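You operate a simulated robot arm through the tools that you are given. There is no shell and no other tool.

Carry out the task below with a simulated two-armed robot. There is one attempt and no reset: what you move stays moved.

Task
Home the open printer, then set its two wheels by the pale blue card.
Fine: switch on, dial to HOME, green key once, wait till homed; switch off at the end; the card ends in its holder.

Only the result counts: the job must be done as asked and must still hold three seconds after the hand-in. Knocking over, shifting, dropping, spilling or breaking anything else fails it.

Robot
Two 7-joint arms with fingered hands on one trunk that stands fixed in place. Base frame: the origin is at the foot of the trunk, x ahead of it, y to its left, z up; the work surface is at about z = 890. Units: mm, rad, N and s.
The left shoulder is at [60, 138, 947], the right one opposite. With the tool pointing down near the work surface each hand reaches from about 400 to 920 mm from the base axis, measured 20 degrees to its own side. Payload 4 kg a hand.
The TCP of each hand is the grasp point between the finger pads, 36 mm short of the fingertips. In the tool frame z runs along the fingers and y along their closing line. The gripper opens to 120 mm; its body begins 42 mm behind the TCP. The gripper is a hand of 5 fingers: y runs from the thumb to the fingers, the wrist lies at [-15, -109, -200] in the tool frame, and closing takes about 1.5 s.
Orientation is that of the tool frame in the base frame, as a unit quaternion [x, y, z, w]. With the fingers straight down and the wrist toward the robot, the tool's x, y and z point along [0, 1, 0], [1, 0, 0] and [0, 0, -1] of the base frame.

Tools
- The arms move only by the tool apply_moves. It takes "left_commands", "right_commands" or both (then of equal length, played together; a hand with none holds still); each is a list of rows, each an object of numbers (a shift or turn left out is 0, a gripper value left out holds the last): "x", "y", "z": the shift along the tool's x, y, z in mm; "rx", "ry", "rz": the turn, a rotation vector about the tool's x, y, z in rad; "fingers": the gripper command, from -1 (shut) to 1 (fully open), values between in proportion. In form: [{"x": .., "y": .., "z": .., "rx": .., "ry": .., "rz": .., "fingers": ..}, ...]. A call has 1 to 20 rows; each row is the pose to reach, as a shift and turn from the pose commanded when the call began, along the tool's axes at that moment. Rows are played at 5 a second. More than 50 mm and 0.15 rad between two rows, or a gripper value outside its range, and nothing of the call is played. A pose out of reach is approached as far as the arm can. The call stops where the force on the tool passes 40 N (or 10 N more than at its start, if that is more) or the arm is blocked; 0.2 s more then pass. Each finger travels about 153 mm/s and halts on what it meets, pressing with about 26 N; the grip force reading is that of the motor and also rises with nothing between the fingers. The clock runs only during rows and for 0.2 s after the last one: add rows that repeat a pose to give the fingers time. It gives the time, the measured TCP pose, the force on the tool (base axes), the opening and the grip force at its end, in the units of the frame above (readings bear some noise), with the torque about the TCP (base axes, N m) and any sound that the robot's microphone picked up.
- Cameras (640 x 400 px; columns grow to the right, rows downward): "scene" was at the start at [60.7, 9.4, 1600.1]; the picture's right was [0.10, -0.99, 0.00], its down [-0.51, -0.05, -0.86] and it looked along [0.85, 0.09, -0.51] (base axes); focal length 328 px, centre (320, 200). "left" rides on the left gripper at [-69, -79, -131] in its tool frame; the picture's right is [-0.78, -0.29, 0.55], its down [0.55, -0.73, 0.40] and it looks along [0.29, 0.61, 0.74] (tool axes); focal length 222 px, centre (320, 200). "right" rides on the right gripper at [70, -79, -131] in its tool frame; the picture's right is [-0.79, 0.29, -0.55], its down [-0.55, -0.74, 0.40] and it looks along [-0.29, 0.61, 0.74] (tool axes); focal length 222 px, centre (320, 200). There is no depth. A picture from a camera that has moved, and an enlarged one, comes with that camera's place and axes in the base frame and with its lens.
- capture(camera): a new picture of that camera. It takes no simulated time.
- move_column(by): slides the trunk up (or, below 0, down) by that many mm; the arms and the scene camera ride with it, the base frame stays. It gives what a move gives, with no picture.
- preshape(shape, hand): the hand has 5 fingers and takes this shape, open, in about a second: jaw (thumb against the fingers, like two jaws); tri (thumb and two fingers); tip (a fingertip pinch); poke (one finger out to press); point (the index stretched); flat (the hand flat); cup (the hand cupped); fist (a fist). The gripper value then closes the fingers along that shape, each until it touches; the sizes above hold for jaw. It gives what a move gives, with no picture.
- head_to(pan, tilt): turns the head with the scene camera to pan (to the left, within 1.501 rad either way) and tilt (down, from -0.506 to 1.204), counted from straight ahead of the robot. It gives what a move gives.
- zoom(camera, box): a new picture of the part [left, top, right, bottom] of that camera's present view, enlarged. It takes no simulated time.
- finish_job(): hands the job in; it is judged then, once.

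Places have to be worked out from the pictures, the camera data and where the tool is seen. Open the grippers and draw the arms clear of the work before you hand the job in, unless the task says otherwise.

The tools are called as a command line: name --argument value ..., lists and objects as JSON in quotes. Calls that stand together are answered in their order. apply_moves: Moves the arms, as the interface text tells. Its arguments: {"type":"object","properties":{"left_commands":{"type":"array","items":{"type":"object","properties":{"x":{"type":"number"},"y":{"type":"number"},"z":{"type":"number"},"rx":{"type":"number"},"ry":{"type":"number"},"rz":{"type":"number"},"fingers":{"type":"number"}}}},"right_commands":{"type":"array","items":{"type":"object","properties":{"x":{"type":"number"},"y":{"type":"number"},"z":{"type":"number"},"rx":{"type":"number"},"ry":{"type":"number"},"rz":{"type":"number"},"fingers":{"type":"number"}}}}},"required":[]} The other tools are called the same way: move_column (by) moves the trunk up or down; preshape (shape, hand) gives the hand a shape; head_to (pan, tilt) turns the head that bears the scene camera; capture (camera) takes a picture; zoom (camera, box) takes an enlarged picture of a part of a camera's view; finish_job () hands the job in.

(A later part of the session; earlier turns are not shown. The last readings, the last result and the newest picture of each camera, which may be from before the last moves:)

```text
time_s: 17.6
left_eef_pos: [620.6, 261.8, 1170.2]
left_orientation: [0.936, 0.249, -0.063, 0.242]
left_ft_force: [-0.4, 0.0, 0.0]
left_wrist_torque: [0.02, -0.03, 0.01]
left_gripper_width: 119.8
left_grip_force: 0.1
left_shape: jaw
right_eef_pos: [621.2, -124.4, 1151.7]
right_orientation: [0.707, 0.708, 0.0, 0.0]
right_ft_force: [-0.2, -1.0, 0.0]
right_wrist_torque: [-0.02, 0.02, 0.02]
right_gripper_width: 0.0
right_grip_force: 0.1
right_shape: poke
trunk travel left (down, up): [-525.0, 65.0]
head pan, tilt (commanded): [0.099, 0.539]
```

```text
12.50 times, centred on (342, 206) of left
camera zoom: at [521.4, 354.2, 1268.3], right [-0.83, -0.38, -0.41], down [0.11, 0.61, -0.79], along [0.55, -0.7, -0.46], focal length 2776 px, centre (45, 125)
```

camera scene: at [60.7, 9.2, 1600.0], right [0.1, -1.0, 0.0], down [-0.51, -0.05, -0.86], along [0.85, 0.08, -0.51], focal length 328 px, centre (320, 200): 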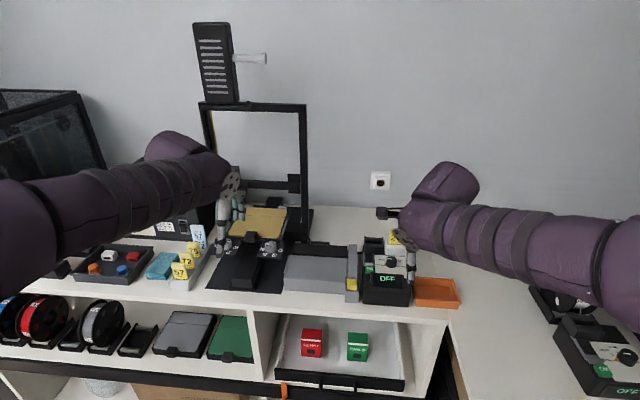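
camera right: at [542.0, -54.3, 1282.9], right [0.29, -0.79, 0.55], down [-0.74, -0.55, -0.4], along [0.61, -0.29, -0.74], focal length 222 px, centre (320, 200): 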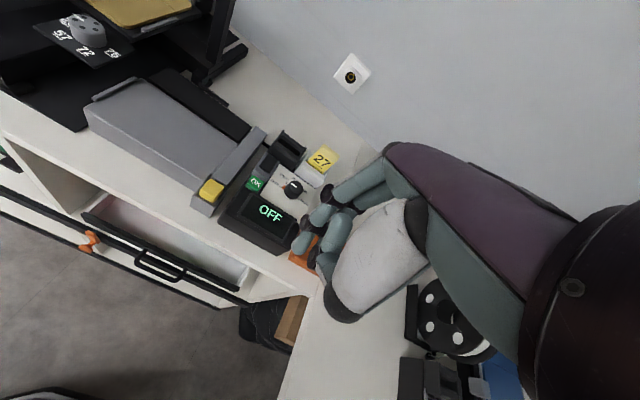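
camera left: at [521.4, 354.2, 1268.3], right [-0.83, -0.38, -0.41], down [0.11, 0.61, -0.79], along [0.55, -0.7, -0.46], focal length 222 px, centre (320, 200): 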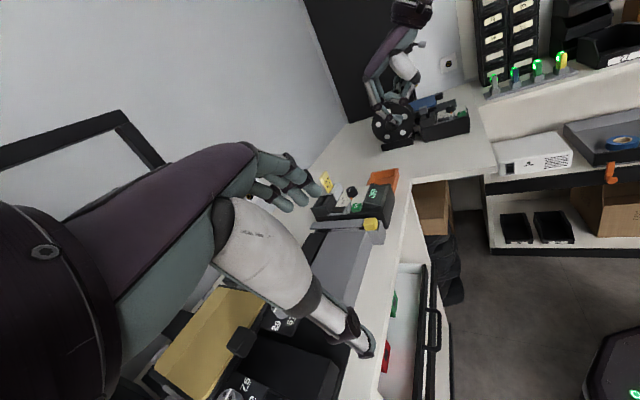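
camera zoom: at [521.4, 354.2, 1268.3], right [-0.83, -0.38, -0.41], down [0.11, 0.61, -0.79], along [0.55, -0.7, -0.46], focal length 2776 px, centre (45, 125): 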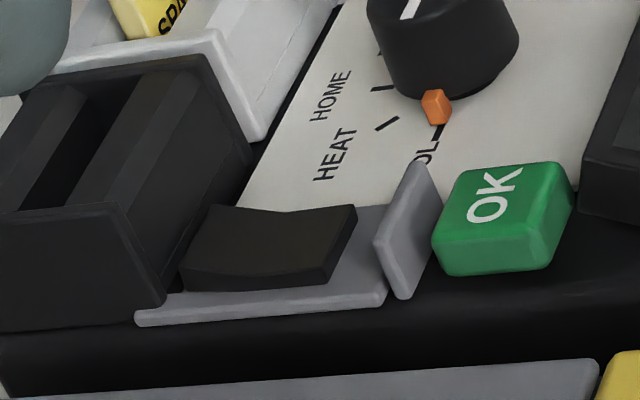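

From the side, the poking finger slants about 35° toward the robot, with its knuckle ahead of the tip. The rocker's back end is raised (so that is the end to press), close to an empty holder. I'll pitch the right hand by -0.6 rad so the finger points straight down, and check.

apply_moves --right_commands '[{"rx": -0.12}, {"rx": -0.24}, {"rx": -0.36}, {"rx": -0.48}, {"rx": -0.6}, {"rx": -0.6}]'

zoom --camera "left" --box '[340, 0, 460, 150]'

capture --camera "right"

zoom --camera "scene" --box '[350, 180, 470, 280]'

```text
time_s: 19.0
left_eef_pos: [620.8, 260.3, 1171.3]
left_orientation: [0.936, 0.25, -0.063, 0.239]
left_ft_force: [0.7, -0.8, -0.2]
left_wrist_torque: [-0.03, 0.0, 0.02]
left_gripper_width: 119.9
left_grip_force: 0.0
left_shape: jaw
right_eef_pos: [620.0, -121.5, 1151.5]
right_orientation: [0.676, 0.676, 0.209, 0.209]
right_ft_force: [0.4, 0.3, 0.0]
right_wrist_torque: [-0.01, 0.0, -0.01]
right_gripper_width: 0.0
right_grip_force: 0.0
right_shape: poke
trunk travel left (down, up): [-525.0, 65.0]
head pan, tilt (commanded): [0.099, 0.539]
```

```text
2.67 times, centred on (400, 75) of left
camera zoom: at [521.2, 353.7, 1268.5], right [-0.82, -0.38, -0.41], down [0.11, 0.61, -0.79], along [0.55, -0.69, -0.46], focal length 592 px, centre (107, 533)
```

zoom: 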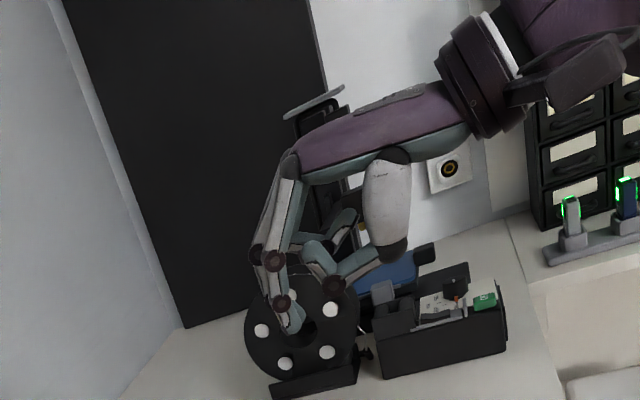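

```text
taken
camera right: at [481.2, -52.0, 1214.9], right [-0.07, -0.78, 0.62], down [-0.38, -0.55, -0.74], along [0.92, -0.29, -0.26], focal length 222 px, centre (320, 200)
```

right: 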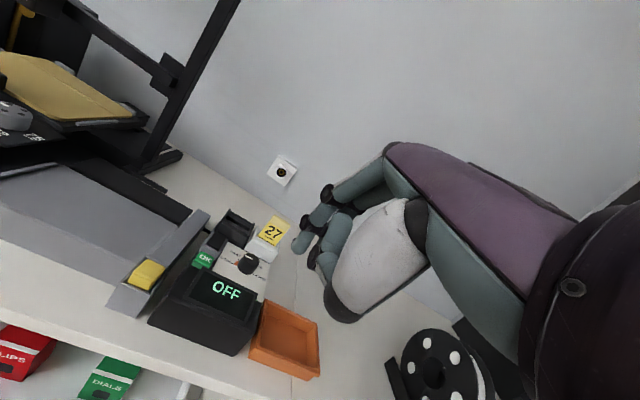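

```text
4.00 times, centred on (410, 230) of scene
camera zoom: at [60.7, 9.4, 1600.0], right [0.1, -1.0, 0.0], down [-0.51, -0.05, -0.86], along [0.85, 0.09, -0.51], focal length 1314 px, centre (-40, 80)
```

zoom: 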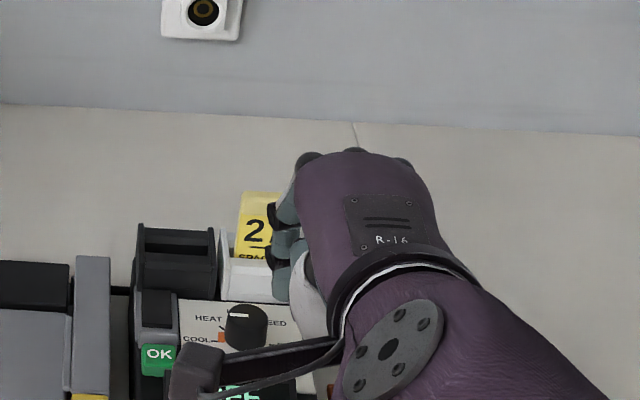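

The finger is now vertical with the thumb well clear. I'll zoom on the fingertip in the right camera to fix its offset from the TCP.

zoom --camera "right" --box '[270, 180, 350, 280]'

zoom --camera "left" --box '[370, 80, 430, 140]'

zoom --camera "right" --box '[180, 200, 300, 300]'

```text
4.00 times, centred on (310, 230) of right
camera zoom: at [481.2, -52.0, 1214.9], right [-0.07, -0.78, 0.62], down [-0.38, -0.55, -0.74], along [0.92, -0.29, -0.26], focal length 888 px, centre (360, 80)
```

zoom: 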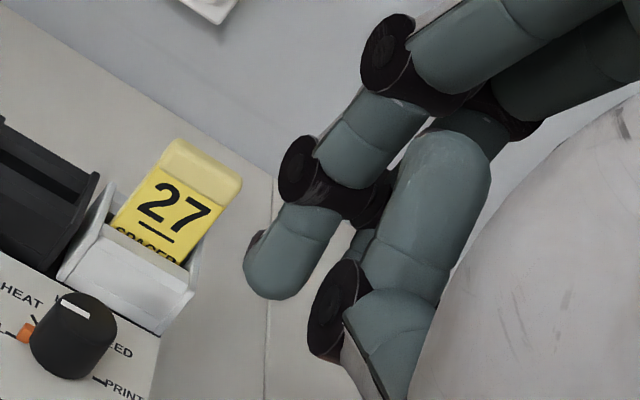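

```text
6.67 times, centred on (400, 110) of left
camera zoom: at [521.2, 353.7, 1268.5], right [-0.82, -0.38, -0.41], down [0.11, 0.61, -0.79], along [0.55, -0.69, -0.46], focal length 1481 px, centre (-213, 800)
```

zoom: 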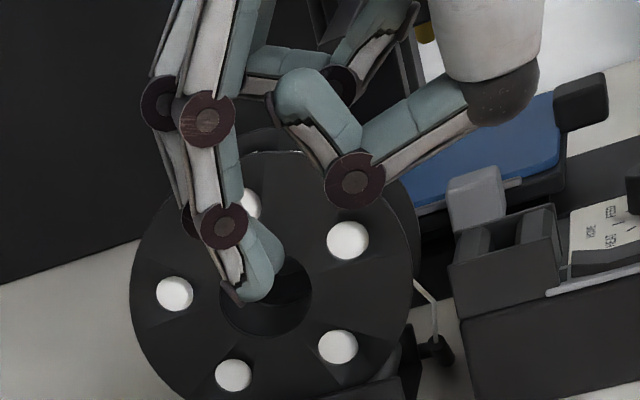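

```text
4.00 times, centred on (240, 250) of right
camera zoom: at [481.2, -52.0, 1214.9], right [-0.07, -0.78, 0.62], down [-0.38, -0.55, -0.74], along [0.92, -0.29, -0.26], focal length 888 px, centre (640, 0)
```

zoom: 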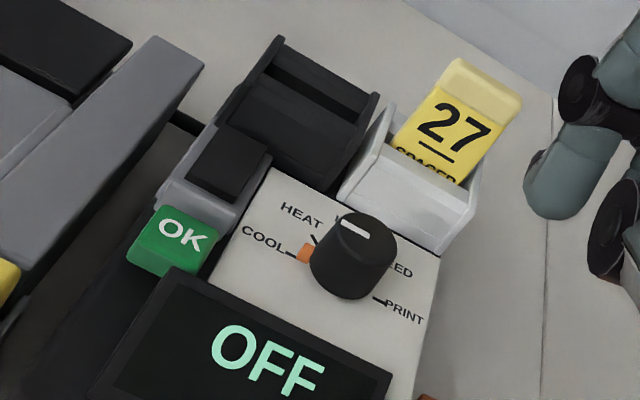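

The fingertip sits about 38 mm along the tool axis past the TCP. Before choosing the grip for the dial, I look at the "tip" and "tri" shapes from the side.

preshape --hand "right" --shape "tip"

zoom --camera "left" --box '[340, 30, 460, 150]'

zoom --camera "right" --box '[250, 140, 430, 320]'

preshape --hand "right" --shape "tri"

zoom --camera "left" --box '[340, 30, 460, 150]'

zoom --camera "right" --box '[250, 140, 430, 320]'

```text
time_s: 19.9
left_eef_pos: [619.8, 261.5, 1169.4]
left_orientation: [0.936, 0.249, -0.063, 0.239]
left_ft_force: [-0.7, -1.1, 0.8]
left_wrist_torque: [0.0, -0.05, -0.02]
left_gripper_width: 120.0
left_grip_force: 0.2
left_shape: jaw
right_eef_pos: [620.2, -122.4, 1150.4]
right_orientation: [0.676, 0.675, 0.209, 0.21]
right_ft_force: [-0.4, 0.3, 0.2]
right_wrist_torque: [0.01, -0.01, -0.01]
right_gripper_width: 119.7
right_grip_force: 0.1
right_shape: tip
trunk travel left (down, up): [-525.0, 65.0]
head pan, tilt (commanded): [0.099, 0.539]
```

```text
3.33 times, centred on (400, 90) of left
camera zoom: at [521.2, 353.6, 1268.5], right [-0.82, -0.38, -0.41], down [0.11, 0.61, -0.79], along [0.55, -0.69, -0.46], focal length 740 px, centre (53, 567)
```

zoom: 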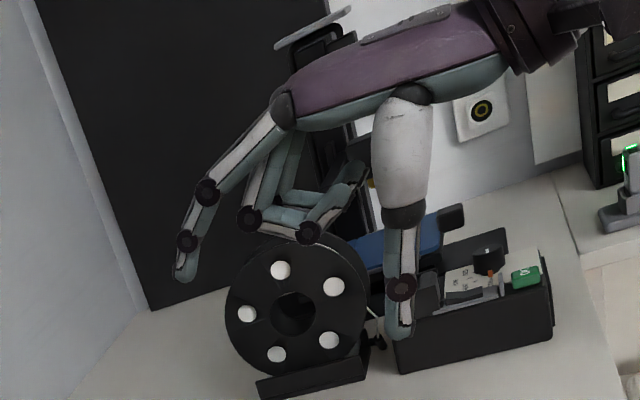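

```text
2.22 times, centred on (340, 230) of right
camera zoom: at [481.4, -52.0, 1215.1], right [-0.07, -0.78, 0.62], down [-0.38, -0.55, -0.74], along [0.92, -0.29, -0.26], focal length 494 px, centre (276, 133)
```

zoom: 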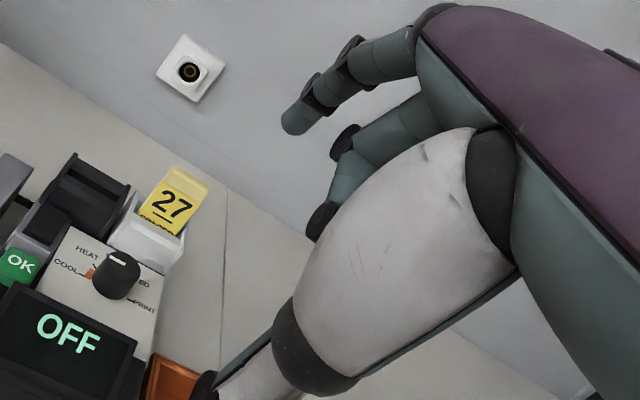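

```text
time_s: 20.8
left_eef_pos: [621.3, 260.6, 1169.2]
left_orientation: [0.936, 0.25, -0.063, 0.239]
left_ft_force: [-0.1, -0.9, 0.6]
left_wrist_torque: [-0.02, 0.01, -0.01]
left_gripper_width: 119.6
left_grip_force: 0.0
left_shape: jaw
right_eef_pos: [620.2, -121.4, 1150.7]
right_orientation: [0.675, 0.676, 0.21, 0.209]
right_ft_force: [-0.3, -0.3, -0.3]
right_wrist_torque: [0.03, 0.01, -0.05]
right_gripper_width: 119.8
right_grip_force: 0.0
right_shape: tri
trunk travel left (down, up): [-525.0, 65.0]
head pan, tilt (commanded): [0.099, 0.539]
```

```text
3.33 times, centred on (400, 90) of left
camera zoom: at [521.2, 353.6, 1268.5], right [-0.82, -0.38, -0.41], down [0.11, 0.61, -0.79], along [0.55, -0.69, -0.46], focal length 740 px, centre (53, 567)
```

zoom: 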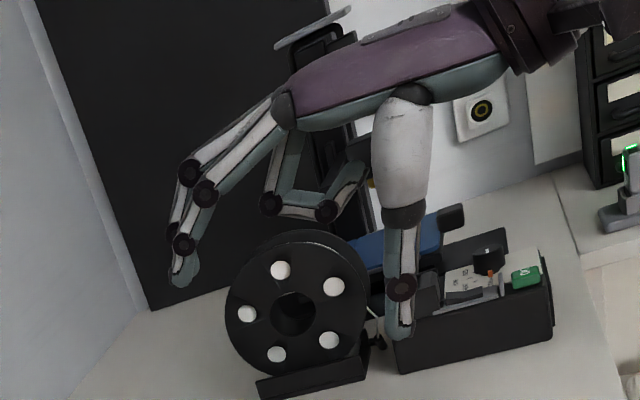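

```text
2.22 times, centred on (340, 230) of right
camera zoom: at [481.4, -52.1, 1215.1], right [-0.07, -0.78, 0.62], down [-0.38, -0.55, -0.74], along [0.92, -0.29, -0.26], focal length 494 px, centre (276, 133)
```

zoom: 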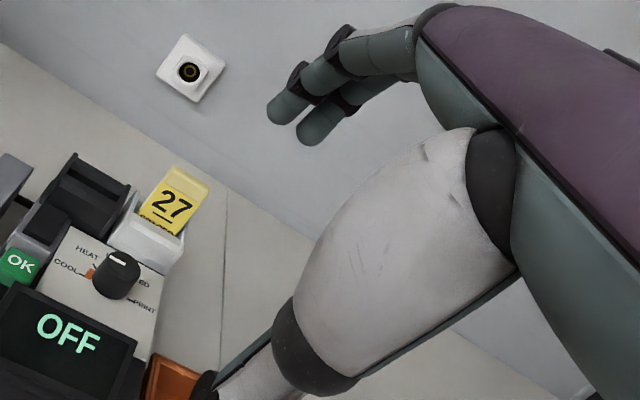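

In "tip", thumb and index form the pinch with the other fingers curled ~60 mm higher — good for the dial with the right hand. For switch and key, the left hand's poke is better (its curled fingers lie over the low grey unit, away from the 27 card). I'll withdraw the right hand and level the left.

apply_moves --left_commands '[{"rx": 0.087, "ry": 0.0495}, {"rx": 0.174, "ry": 0.099}, {"rx": 0.261, "ry": 0.1485}, {"rx": 0.348, "ry": 0.198}, {"rx": 0.435, "ry": 0.2475}]' --right_commands '[{"x": -40, "y": 0, "z": -14, "rx": 0.12}, {"x": -80, "y": 0, "z": -29, "rx": 0.24}, {"x": -120, "y": 0, "z": -43, "rx": 0.36}, {"x": -160, "y": 0, "z": -58, "rx": 0.48}, {"x": -200, "y": 1, "z": -72, "rx": 0.6}]'

preshape --hand "left" --shape "poke"

apply_moves --left_commands '[{"rz": -0.15}, {"rz": -0.3}, {"rz": -0.45}, {"rz": -0.6}, {"rz": -0.75}, {"rz": -0.9}, {"rz": -1.05}, {"rz": -1.05}]'

```text
time_s: 22.0
left_eef_pos: [620.7, 260.3, 1170.7]
left_orientation: [0.966, 0.257, 0.0, -0.001]
left_ft_force: [0.0, -0.6, -0.4]
left_wrist_torque: [-0.01, 0.0, 0.02]
left_gripper_width: 119.9
left_grip_force: 0.1
left_shape: jaw
right_eef_pos: [578.2, -321.4, 1210.3]
right_orientation: [0.706, 0.708, 0.0, -0.002]
right_ft_force: [-0.5, 0.7, -0.4]
right_wrist_torque: [0.0, 0.0, -0.01]
right_gripper_width: 120.0
right_grip_force: 0.1
right_shape: tri
trunk travel left (down, up): [-525.0, 65.0]
head pan, tilt (commanded): [0.099, 0.539]
```

```text
time_s: 22.9
left_eef_pos: [620.5, 261.2, 1170.0]
left_orientation: [0.967, 0.257, 0.001, 0.0]
left_ft_force: [0.0, -0.4, -0.1]
left_wrist_torque: [0.01, -0.02, -0.01]
left_gripper_width: 0.2
left_grip_force: 0.1
left_shape: poke
right_eef_pos: [577.6, -320.9, 1210.7]
right_orientation: [0.707, 0.707, -0.001, 0.001]
right_ft_force: [-0.2, 0.8, -0.3]
right_wrist_torque: [0.02, -0.01, 0.03]
right_gripper_width: 119.9
right_grip_force: 0.0
right_shape: tri
trunk travel left (down, up): [-525.0, 65.0]
head pan, tilt (commanded): [0.099, 0.539]
```

```text
time_s: 24.7
left_eef_pos: [621.8, 259.8, 1170.0]
left_orientation: [0.707, 0.707, 0.0, -0.001]
left_ft_force: [-0.2, -0.2, -0.5]
left_wrist_torque: [-0.01, -0.03, 0.02]
left_gripper_width: 0.0
left_grip_force: 0.1
left_shape: poke
right_eef_pos: [577.6, -320.1, 1210.9]
right_orientation: [0.707, 0.707, 0.0, 0.0]
right_ft_force: [-0.8, 0.2, 0.3]
right_wrist_torque: [0.03, 0.0, 0.0]
right_gripper_width: 120.0
right_grip_force: 0.1
right_shape: tri
trunk travel left (down, up): [-525.0, 65.0]
head pan, tilt (commanded): [0.099, 0.539]
```

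Moving the left hand, pitched for poking, to a hover in front of the box.

apply_moves --left_commands '[{"x": -45, "y": 14, "z": 8, "rx": -0.085}, {"x": -90, "y": 28, "z": 16, "rx": -0.17}, {"x": -135, "y": 42, "z": 24, "rx": -0.255}, {"x": -180, "y": 57, "z": 33, "rx": -0.34}, {"x": -225, "y": 71, "z": 42, "rx": -0.425}, {"x": -270, "y": 85, "z": 51, "rx": -0.51}, {"x": -314, "y": 100, "z": 60, "rx": -0.6}, {"x": -314, "y": 100, "z": 60, "rx": -0.6}]'

capture --camera "left"

zoom --camera "scene" --box '[340, 190, 460, 300]'

capture --camera "right"

```text
time_s: 26.5
left_eef_pos: [723.1, -52.4, 1109.8]
left_orientation: [0.676, 0.675, 0.209, 0.209]
left_ft_force: [0.7, 0.1, -0.2]
left_wrist_torque: [0.01, -0.05, 0.0]
left_gripper_width: 0.4
left_grip_force: 0.0
left_shape: poke
right_eef_pos: [577.2, -320.3, 1211.8]
right_orientation: [0.707, 0.707, 0.0, 0.0]
right_ft_force: [-0.7, 0.4, -0.1]
right_wrist_torque: [0.01, 0.0, -0.01]
right_gripper_width: 120.0
right_grip_force: 0.1
right_shape: tri
trunk travel left (down, up): [-525.0, 65.0]
head pan, tilt (commanded): [0.099, 0.539]
```

```text
taken
camera left: at [583.1, -121.1, 1171.5], right [0.07, -0.79, -0.61], down [-0.38, 0.55, -0.74], along [0.92, 0.29, -0.26], focal length 222 px, centre (320, 200)
```

left: 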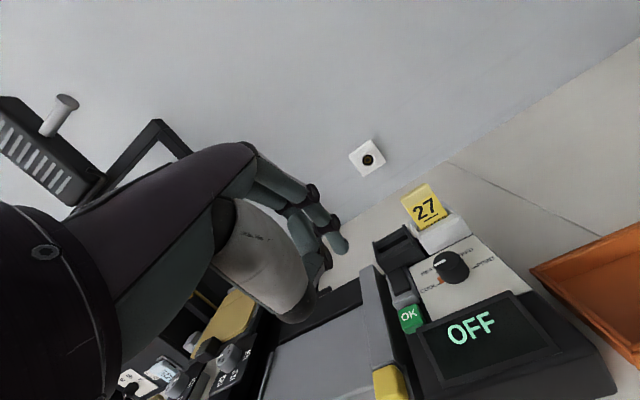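

```text
3.64 times, centred on (400, 245) of scene
camera zoom: at [60.1, 9.7, 1600.0], right [0.1, -1.0, 0.0], down [-0.51, -0.05, -0.86], along [0.85, 0.09, -0.51], focal length 1195 px, centre (29, 36)
```

zoom: 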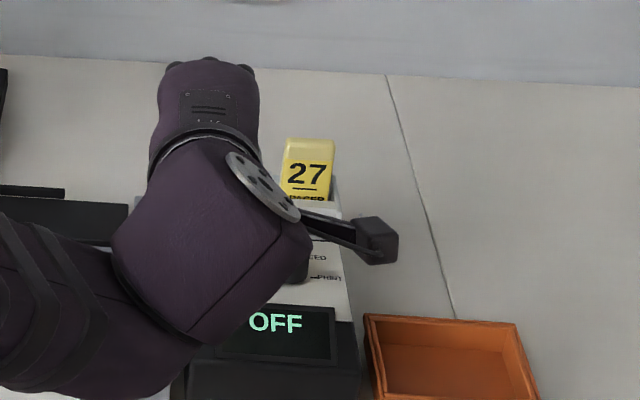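

```text
taken
camera right: at [498.4, -249.9, 1343.0], right [0.29, -0.78, 0.55], down [-0.73, -0.55, -0.4], along [0.61, -0.29, -0.74], focal length 222 px, centre (320, 200)
```

right: 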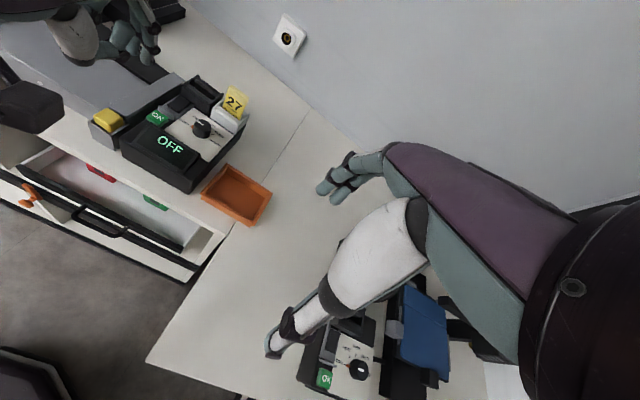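

zoom --camera "left" --box '[320, 210, 480, 330]'

zoom --camera "right" --box '[90, 0, 250, 140]'

```text
3.33 times, centred on (400, 270) of left
camera zoom: at [583.1, -121.1, 1171.5], right [0.07, -0.79, -0.61], down [-0.38, 0.55, -0.74], along [0.92, 0.29, -0.26], focal length 740 px, centre (53, -33)
```

zoom: 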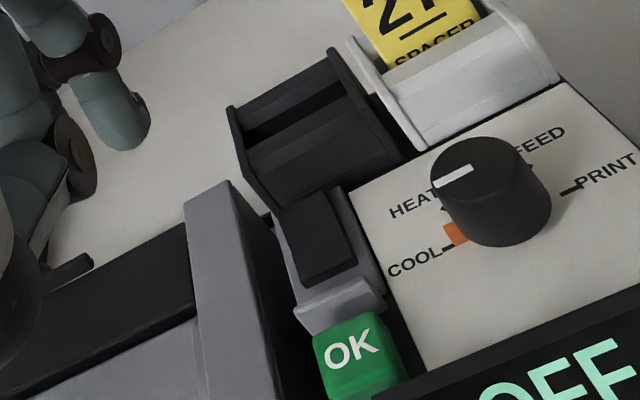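

```text
2.86 times, centred on (170, 70) of right
camera zoom: at [498.4, -249.9, 1343.0], right [0.29, -0.78, 0.55], down [-0.73, -0.55, -0.4], along [0.61, -0.29, -0.74], focal length 635 px, centre (749, 571)
```

zoom: 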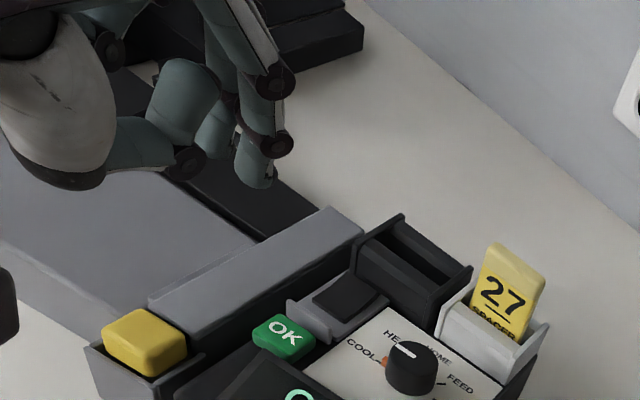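

The rocker's centre triangulates to about (813,-61,957) from three cameras; fingertip now about (745,-55,1073). I move the fingertip to ~28 mm above the rocker's back half.

apply_moves --left_commands '[{"x": -2, "y": 6, "z": 40}, {"x": -4, "y": 12, "z": 80}, {"x": -6, "y": 17, "z": 118}, {"x": -6, "y": 17, "z": 118}]'

zoom --camera "left" --box '[300, 180, 460, 300]'

zoom --camera "right" --box '[90, 0, 250, 140]'

```text
time_s: 27.5
left_eef_pos: [804.6, -57.4, 1023.0]
left_orientation: [0.675, 0.676, 0.209, 0.209]
left_ft_force: [0.0, -0.7, -0.5]
left_wrist_torque: [0.04, -0.01, -0.01]
left_gripper_width: 0.1
left_grip_force: 0.1
left_shape: poke
right_eef_pos: [578.3, -319.5, 1210.7]
right_orientation: [0.707, 0.707, 0.0, 0.0]
right_ft_force: [0.8, -0.7, -0.6]
right_wrist_torque: [0.02, -0.03, 0.04]
right_gripper_width: 120.2
right_grip_force: 0.0
right_shape: tri
trunk travel left (down, up): [-525.0, 65.0]
head pan, tilt (commanded): [0.099, 0.539]
```

```text
3.33 times, centred on (380, 240) of left
camera zoom: at [664.9, -126.6, 1085.4], right [0.07, -0.78, -0.62], down [-0.38, 0.55, -0.74], along [0.92, 0.29, -0.26], focal length 740 px, centre (120, 67)
```

zoom: 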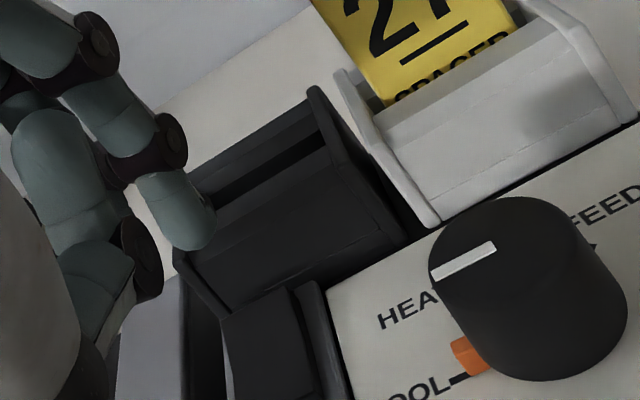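

```text
2.86 times, centred on (170, 70) of right
camera zoom: at [498.4, -250.5, 1342.9], right [0.29, -0.79, 0.55], down [-0.73, -0.55, -0.4], along [0.61, -0.29, -0.74], focal length 635 px, centre (749, 571)
```

zoom: 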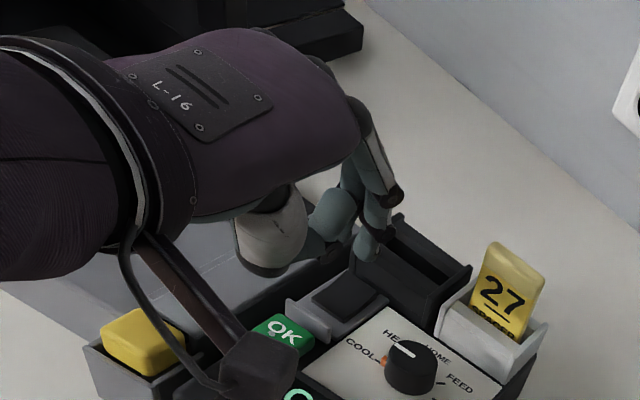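

The tip sits above the back part of the rocker at z≈986. I'll descend straight down in small steps until the rocker gives way.

apply_moves --left_commands '[{"y": -5.6, "z": 8.3}, {"y": -11.3, "z": 16.5}, {"y": -13.0, "z": 19.0}, {"y": -14.1, "z": 20.6}, {"y": -15.2, "z": 22.3}, {"y": -16.4, "z": 23.9}, {"y": -17.5, "z": 25.6}, {"y": -18.6, "z": 27.2}]'

zoom --camera "left" --box '[300, 180, 460, 300]'

zoom --camera "right" --box '[90, 40, 210, 140]'

```text
time_s: 29.3
left_eef_pos: [801.7, -60.1, 991.4]
left_orientation: [0.675, 0.675, 0.21, 0.21]
left_ft_force: [0.4, 0.2, 4.1]
left_wrist_torque: [0.01, -0.13, 0.03]
left_gripper_width: 0.1
left_grip_force: 0.1
left_shape: poke
right_eef_pos: [577.5, -320.4, 1211.8]
right_orientation: [0.707, 0.708, 0.0, 0.0]
right_ft_force: [-0.4, 0.1, 0.1]
right_wrist_torque: [-0.02, -0.01, 0.03]
right_gripper_width: 120.1
right_grip_force: 0.0
right_shape: tri
trunk travel left (down, up): [-525.0, 65.0]
head pan, tilt (commanded): [0.099, 0.539]
heard: click
```

```text
3.33 times, centred on (380, 240) of left
camera zoom: at [661.7, -129.9, 1054.0], right [0.07, -0.79, -0.62], down [-0.38, 0.55, -0.74], along [0.92, 0.29, -0.26], focal length 740 px, centre (120, 67)
```

zoom: 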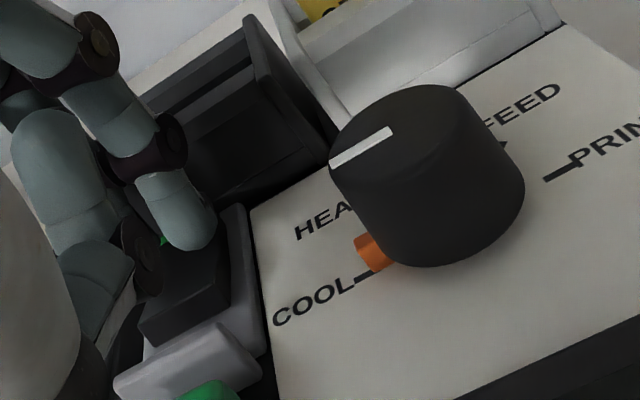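

```text
4.00 times, centred on (150, 90) of right
camera zoom: at [498.7, -250.5, 1342.8], right [0.29, -0.79, 0.55], down [-0.74, -0.55, -0.4], along [0.61, -0.29, -0.74], focal length 888 px, centre (1000, 640)
```

zoom: 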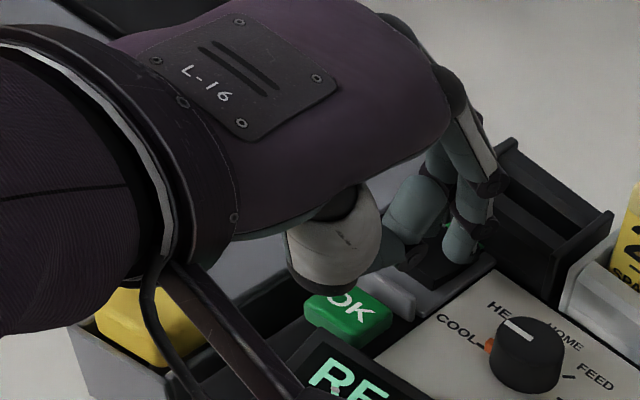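

A click was heard and the display changed to "RE…" (ready). I lift the left finger straight up and back.

apply_moves --left_commands '[{"y": 8, "z": -12}, {"y": 18, "z": -27}, {"y": 34, "z": -50}, {"y": 30, "z": -60}]'

capture --camera "left"

capture --camera "right"

zoom --camera "right" --box '[90, 40, 250, 180]'

```text
time_s: 30.3
left_eef_pos: [791.0, -60.4, 1056.7]
left_orientation: [0.676, 0.675, 0.209, 0.209]
left_ft_force: [0.2, -0.6, 0.1]
left_wrist_torque: [-0.02, 0.02, 0.0]
left_gripper_width: 0.0
left_grip_force: 0.1
left_shape: poke
right_eef_pos: [577.7, -320.1, 1210.9]
right_orientation: [0.707, 0.707, 0.0, 0.0]
right_ft_force: [0.0, 0.1, 0.3]
right_wrist_torque: [-0.01, 0.0, 0.0]
right_gripper_width: 120.1
right_grip_force: 0.0
right_shape: tri
trunk travel left (down, up): [-525.0, 65.0]
head pan, tilt (commanded): [0.099, 0.539]
```

```text
taken
camera left: at [652.2, -130.0, 1119.9], right [0.07, -0.78, -0.62], down [-0.38, 0.55, -0.74], along [0.92, 0.29, -0.26], focal length 222 px, centre (320, 200)
```

left: 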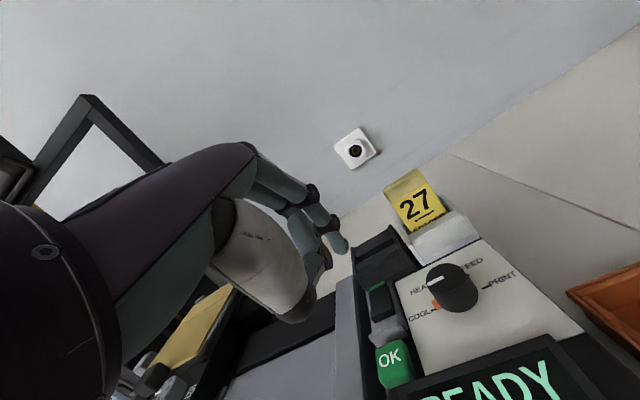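

```text
taken
camera right: at [498.8, -250.4, 1342.7], right [0.29, -0.78, 0.55], down [-0.74, -0.55, -0.4], along [0.61, -0.29, -0.74], focal length 222 px, centre (320, 200)
```

right: 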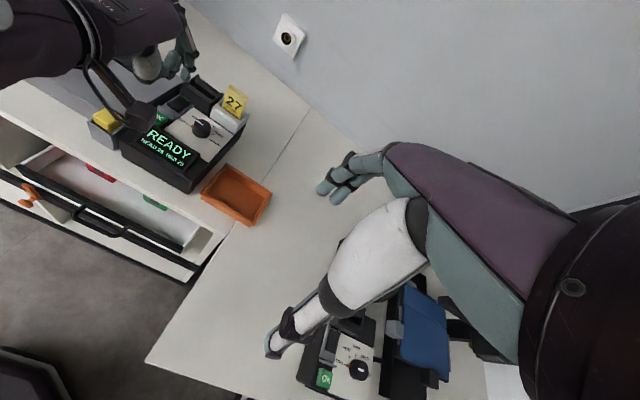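

```text
2.86 times, centred on (170, 110) of right
camera zoom: at [498.8, -250.4, 1342.7], right [0.29, -0.78, 0.55], down [-0.74, -0.55, -0.4], along [0.61, -0.29, -0.74], focal length 635 px, centre (749, 457)
```

zoom: 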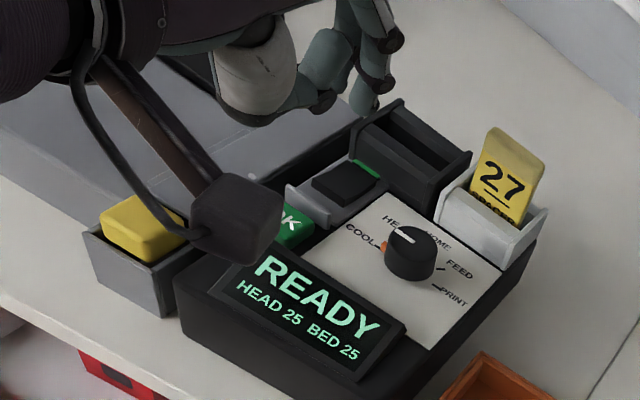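

READY is displayed. I withdraw the left arm, and set the right hand to the tip pinch for the dial.

apply_moves --left_commands '[{"x": 10, "y": -5, "z": -40}, {"x": 40, "y": -20, "z": -72}, {"x": 74, "y": -38, "z": -103}, {"x": 108, "y": -55, "z": -134}, {"x": 142, "y": -72, "z": -165}, {"x": 176, "y": -90, "z": -205}, {"x": 210, "y": -108, "z": -248}, {"x": 210, "y": -108, "z": -248}]'

preshape --hand "right" --shape "tip"

zoom --camera "scene" --box '[340, 220, 440, 310]'

capture --camera "left"

zoom --camera "right" --box '[140, 60, 260, 180]'

```text
refused: row 6 steps farther than a row can; nothing moved
```

```text
time_s: 31.2
left_eef_pos: [791.3, -60.8, 1056.4]
left_orientation: [0.676, 0.676, 0.209, 0.209]
left_ft_force: [-0.1, 1.3, -0.4]
left_wrist_torque: [0.01, 0.0, 0.01]
left_gripper_width: 0.0
left_grip_force: 0.1
left_shape: poke
right_eef_pos: [578.1, -320.4, 1211.0]
right_orientation: [0.708, 0.707, 0.0, 0.0]
right_ft_force: [0.7, -0.3, 0.0]
right_wrist_torque: [0.0, -0.03, 0.01]
right_gripper_width: 119.9
right_grip_force: 0.0
right_shape: tip
trunk travel left (down, up): [-525.0, 65.0]
head pan, tilt (commanded): [0.099, 0.539]
```

```text
4.44 times, centred on (390, 265) of scene
camera zoom: at [60.8, 9.1, 1600.0], right [0.1, -1.0, 0.0], down [-0.51, -0.05, -0.86], along [0.85, 0.09, -0.51], focal length 1460 px, centre (9, -89)
```

zoom: 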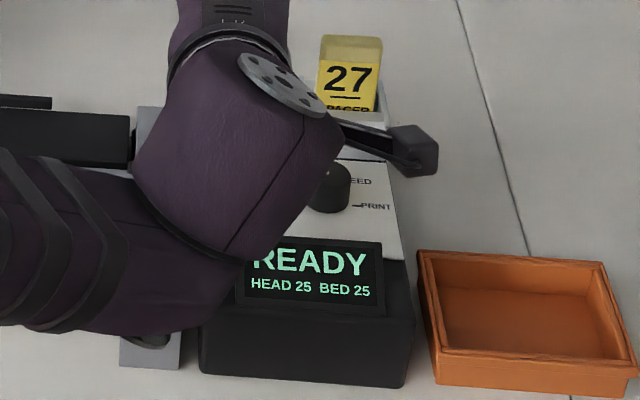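

```text
taken
camera left: at [652.4, -130.1, 1119.4], right [0.07, -0.78, -0.62], down [-0.38, 0.55, -0.74], along [0.92, 0.29, -0.26], focal length 222 px, centre (320, 200)
```

left: 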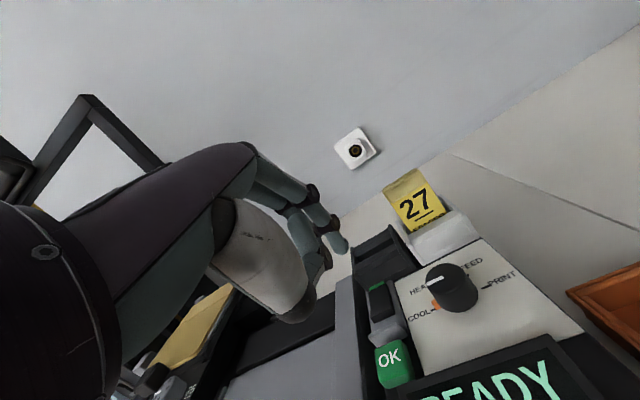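

```text
3.33 times, centred on (200, 120) of right
camera zoom: at [499.0, -250.5, 1342.6], right [0.29, -0.79, 0.55], down [-0.74, -0.55, -0.4], along [0.61, -0.29, -0.74], focal length 740 px, centre (720, 467)
```

zoom: 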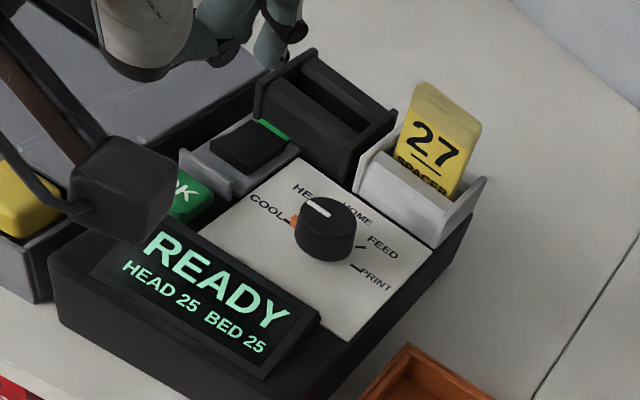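

The refused move had a step slightly too long; repeating the left withdrawal with smaller steps. The knob top is triangulated at about (788,-122.5,981), 30 mm in diameter.

apply_moves --left_commands '[{"x": 8, "y": -4, "z": -40}, {"x": 36, "y": -18, "z": -75}, {"x": 66, "y": -34, "z": -108}, {"x": 96, "y": -50, "z": -141}, {"x": 126, "y": -66, "z": -172}, {"x": 156, "y": -82, "z": -200}, {"x": 184, "y": -96, "z": -226}, {"x": 210, "y": -108, "z": -248}, {"x": 210, "y": -108, "z": -248}]'

zoom --camera "scene" --box '[340, 220, 440, 310]'

capture --camera "left"

```text
time_s: 33.2
left_eef_pos: [562.7, 152.9, 1203.3]
left_orientation: [0.675, 0.676, 0.209, 0.209]
left_ft_force: [0.4, -0.2, 0.5]
left_wrist_torque: [-0.02, 0.04, -0.01]
left_gripper_width: 0.1
left_grip_force: 0.0
left_shape: poke
right_eef_pos: [578.5, -319.8, 1209.8]
right_orientation: [0.707, 0.707, 0.0, 0.001]
right_ft_force: [0.7, -0.2, -0.8]
right_wrist_torque: [-0.01, 0.02, 0.01]
right_gripper_width: 119.8
right_grip_force: 0.1
right_shape: tip
trunk travel left (down, up): [-525.0, 65.0]
head pan, tilt (commanded): [0.099, 0.539]
```

```text
4.44 times, centred on (390, 265) of scene
camera zoom: at [61.2, 9.0, 1599.9], right [0.1, -1.0, 0.0], down [-0.51, -0.05, -0.86], along [0.85, 0.09, -0.51], focal length 1460 px, centre (9, -89)
```

zoom: 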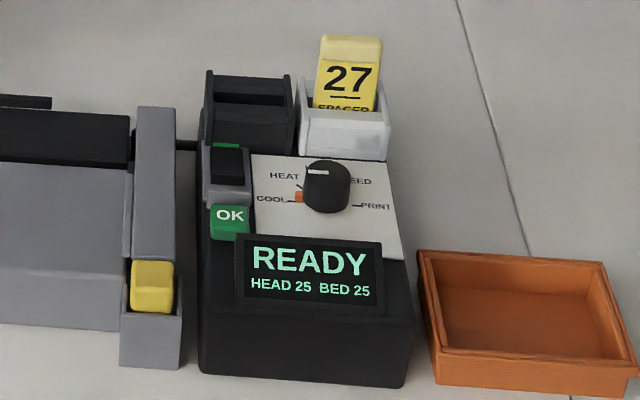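

```text
taken
camera left: at [423.6, 82.6, 1265.8], right [0.07, -0.78, -0.62], down [-0.38, 0.55, -0.74], along [0.92, 0.29, -0.26], focal length 222 px, centre (320, 200)
```

left: 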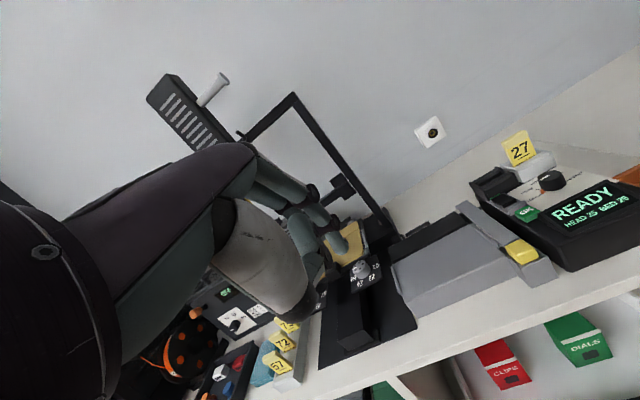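

I bring the right hand in tip pinch above the dial, yawed 45° counter-clockwise so a 90° clockwise turn stays comfortable, and part-close it to check the fingertip geometry.

apply_moves --right_commands '[{"x": 28, "y": 30, "z": 10, "rz": -0.112, "fingers": 0.5}, {"x": 56, "y": 60, "z": 25, "rz": -0.224, "fingers": 0.0}, {"x": 84, "y": 90, "z": 40, "rz": -0.336, "fingers": -0.2}, {"x": 112, "y": 120, "z": 55, "rz": -0.448, "fingers": -0.2}, {"x": 140, "y": 150, "z": 70, "rz": -0.56, "fingers": -0.2}, {"x": 168, "y": 180, "z": 90, "rz": -0.672, "fingers": -0.2}, {"x": 197, "y": 210, "z": 110, "rz": -0.785, "fingers": -0.2}, {"x": 197, "y": 210, "z": 110, "rz": -0.785, "fingers": -0.2}]'

capture --camera "right"

zoom --camera "left" --box '[440, 60, 640, 220]'

zoom --camera "scene" --box '[340, 180, 460, 290]'

```text
time_s: 35.0
left_eef_pos: [561.4, 151.5, 1204.2]
left_orientation: [0.676, 0.675, 0.209, 0.209]
left_ft_force: [-0.8, -0.3, -0.5]
left_wrist_torque: [-0.02, -0.03, 0.0]
left_gripper_width: 0.0
left_grip_force: 0.0
left_shape: poke
right_eef_pos: [789.8, -122.5, 1103.2]
right_orientation: [0.383, 0.924, 0.0, 0.001]
right_ft_force: [-0.3, 0.7, -0.3]
right_wrist_torque: [0.03, -0.02, -0.03]
right_gripper_width: 48.1
right_grip_force: 0.1
right_shape: tip
trunk travel left (down, up): [-525.0, 65.0]
head pan, tilt (commanded): [0.099, 0.539]
```

```text
taken
camera right: at [683.6, -130.7, 1234.8], right [0.76, -0.35, 0.55], down [-0.13, -0.91, -0.4], along [0.64, 0.23, -0.74], focal length 222 px, centre (320, 200)
```

right: 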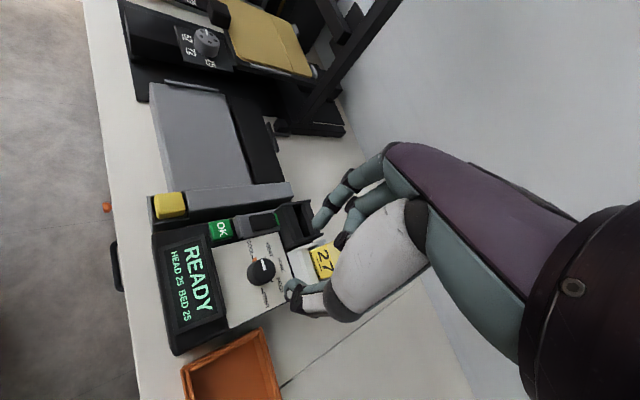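

```text
2.50 times, centred on (540, 140) of left
camera zoom: at [422.5, 82.2, 1266.4], right [0.07, -0.78, -0.62], down [-0.38, 0.55, -0.74], along [0.92, 0.29, -0.26], focal length 555 px, centre (-230, 350)
```

zoom: 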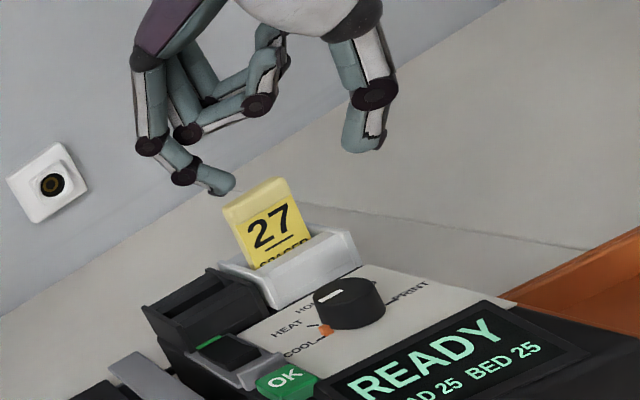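

```text
3.64 times, centred on (400, 235) of scene
camera zoom: at [59.5, 8.7, 1600.1], right [0.1, -1.0, 0.0], down [-0.51, -0.05, -0.86], along [0.85, 0.09, -0.51], focal length 1195 px, centre (29, 73)
```

zoom: 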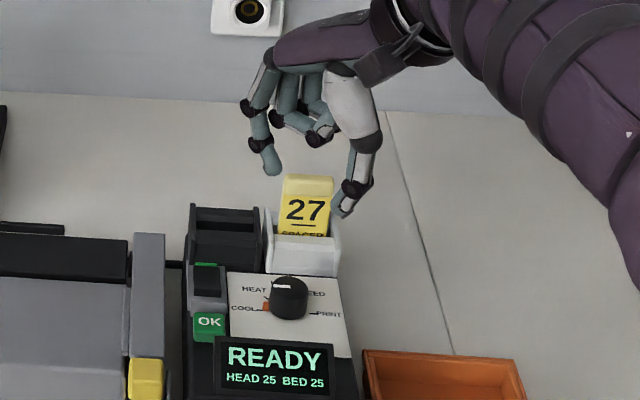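

At 48 mm opening the fingertips triangulate to a pinch centre about 8 mm right and 3 mm ahead of the TCP (tool x −8, y +3). With this yaw, the curled fingers would come close to the 27 card, so I turn to yaw 0 while high, then descend partway.

apply_moves --right_commands '[{"x": 2, "y": 0.5, "rz": 0.131, "fingers": -0.3}, {"x": 4, "y": 1, "rz": 0.262, "fingers": -0.3}, {"x": 6, "y": 1.5, "rz": 0.393, "fingers": -0.3}, {"x": 8, "y": 2, "rz": 0.524, "fingers": -0.3}, {"x": 8.7, "y": 2.2, "rz": 0.655, "fingers": -0.3}, {"x": 8.7, "y": 2.2, "rz": 0.785, "fingers": -0.3}, {"x": 8.7, "y": 2.2, "z": 20, "rz": 0.785, "fingers": -0.3}, {"x": 8.7, "y": 2.2, "z": 45, "rz": 0.785, "fingers": -0.3}, {"x": 8.7, "y": 2.2, "z": 63, "rz": 0.785, "fingers": -0.3}, {"x": 8.7, "y": 2.2, "z": 63, "rz": 0.785, "fingers": -0.3}]'

capture --camera "right"

zoom --camera "left" --box '[440, 60, 640, 220]'

zoom --camera "scene" --box '[340, 180, 460, 290]'

```text
time_s: 37.2
left_eef_pos: [562.7, 152.8, 1203.8]
left_orientation: [0.676, 0.675, 0.209, 0.21]
left_ft_force: [-0.8, -0.1, 0.1]
left_wrist_torque: [-0.01, -0.02, -0.01]
left_gripper_width: 0.0
left_grip_force: 0.0
left_shape: poke
right_eef_pos: [785.6, -117.7, 1039.1]
right_orientation: [0.708, 0.706, 0.0, -0.001]
right_ft_force: [-0.3, -0.1, -0.7]
right_wrist_torque: [0.0, 0.0, -0.02]
right_gripper_width: 42.5
right_grip_force: 0.1
right_shape: tip
trunk travel left (down, up): [-525.0, 65.0]
head pan, tilt (commanded): [0.099, 0.539]
```

```text
taken
camera right: at [706.2, -48.1, 1170.7], right [0.29, -0.79, 0.55], down [-0.74, -0.55, -0.4], along [0.61, -0.29, -0.74], focal length 222 px, centre (320, 200)
```

right: 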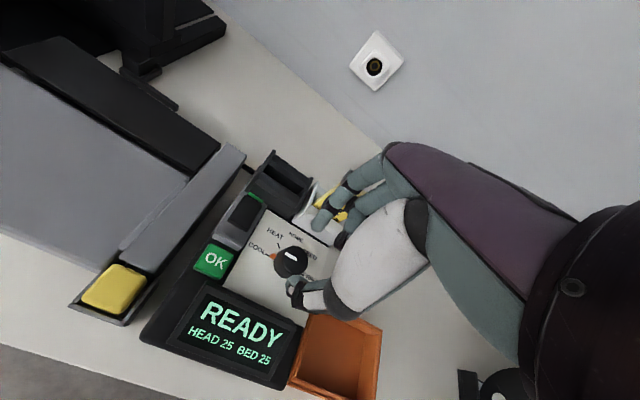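

```text
2.50 times, centred on (540, 140) of left
camera zoom: at [423.4, 82.7, 1266.1], right [0.07, -0.78, -0.62], down [-0.38, 0.55, -0.74], along [0.92, 0.29, -0.26], focal length 555 px, centre (-230, 350)
```

zoom: 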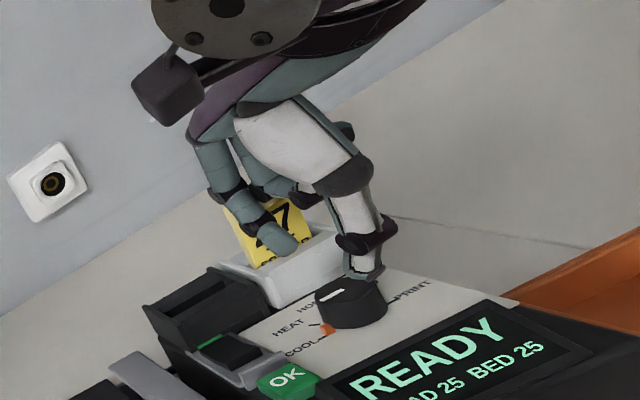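

```text
3.64 times, centred on (400, 235) of scene
camera zoom: at [60.6, 9.3, 1600.0], right [0.1, -1.0, 0.0], down [-0.51, -0.05, -0.86], along [0.85, 0.09, -0.51], focal length 1195 px, centre (29, 73)
```

zoom: 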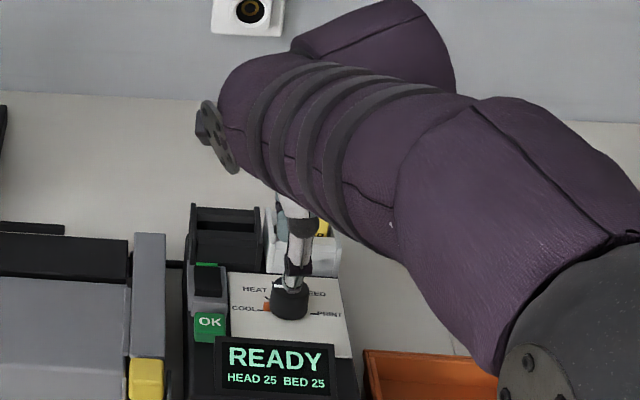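

zoom --camera "right" --box '[240, 170, 380, 310]'

zoom --camera "left" --box '[510, 130, 610, 200]'

zoom --camera "scene" --box '[390, 230, 440, 275]'

```text
2.86 times, centred on (310, 240) of right
camera zoom: at [706.2, -48.1, 1170.7], right [0.29, -0.79, 0.55], down [-0.74, -0.55, -0.4], along [0.61, -0.29, -0.74], focal length 635 px, centre (349, 86)
```

zoom: 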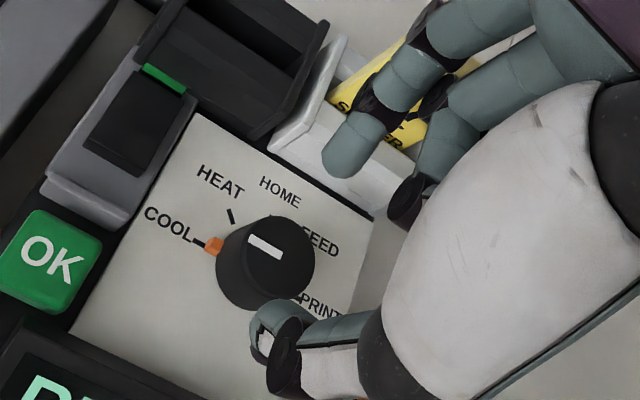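

```text
5.71 times, centred on (560, 165) of left
camera zoom: at [423.4, 82.7, 1266.1], right [0.07, -0.78, -0.62], down [-0.38, 0.55, -0.74], along [0.92, 0.29, -0.26], focal length 1269 px, centre (-1051, 400)
```

zoom: 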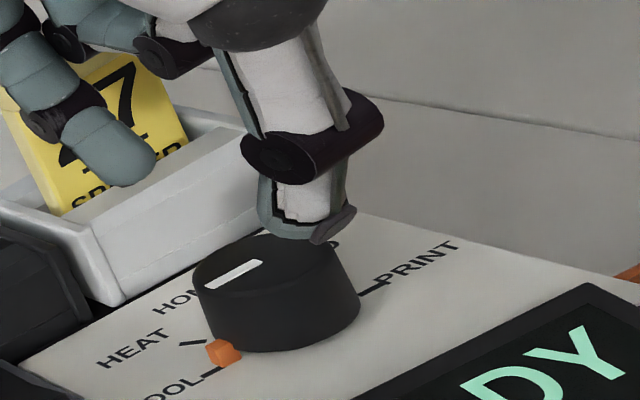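

```text
8.89 times, centred on (415, 252) of scene
camera zoom: at [60.6, 9.3, 1600.0], right [0.1, -1.0, 0.0], down [-0.51, -0.05, -0.86], along [0.85, 0.09, -0.51], focal length 2920 px, centre (-524, -267)
```

zoom: 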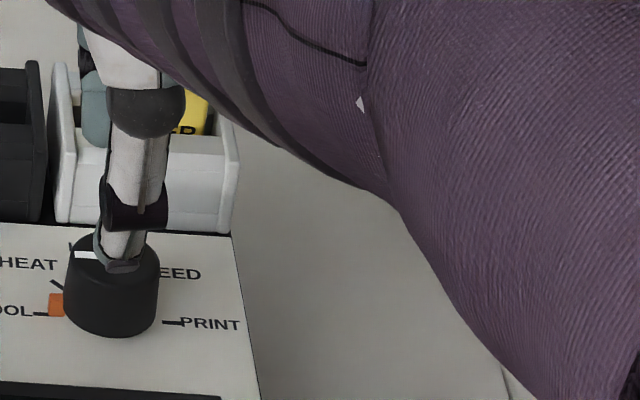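

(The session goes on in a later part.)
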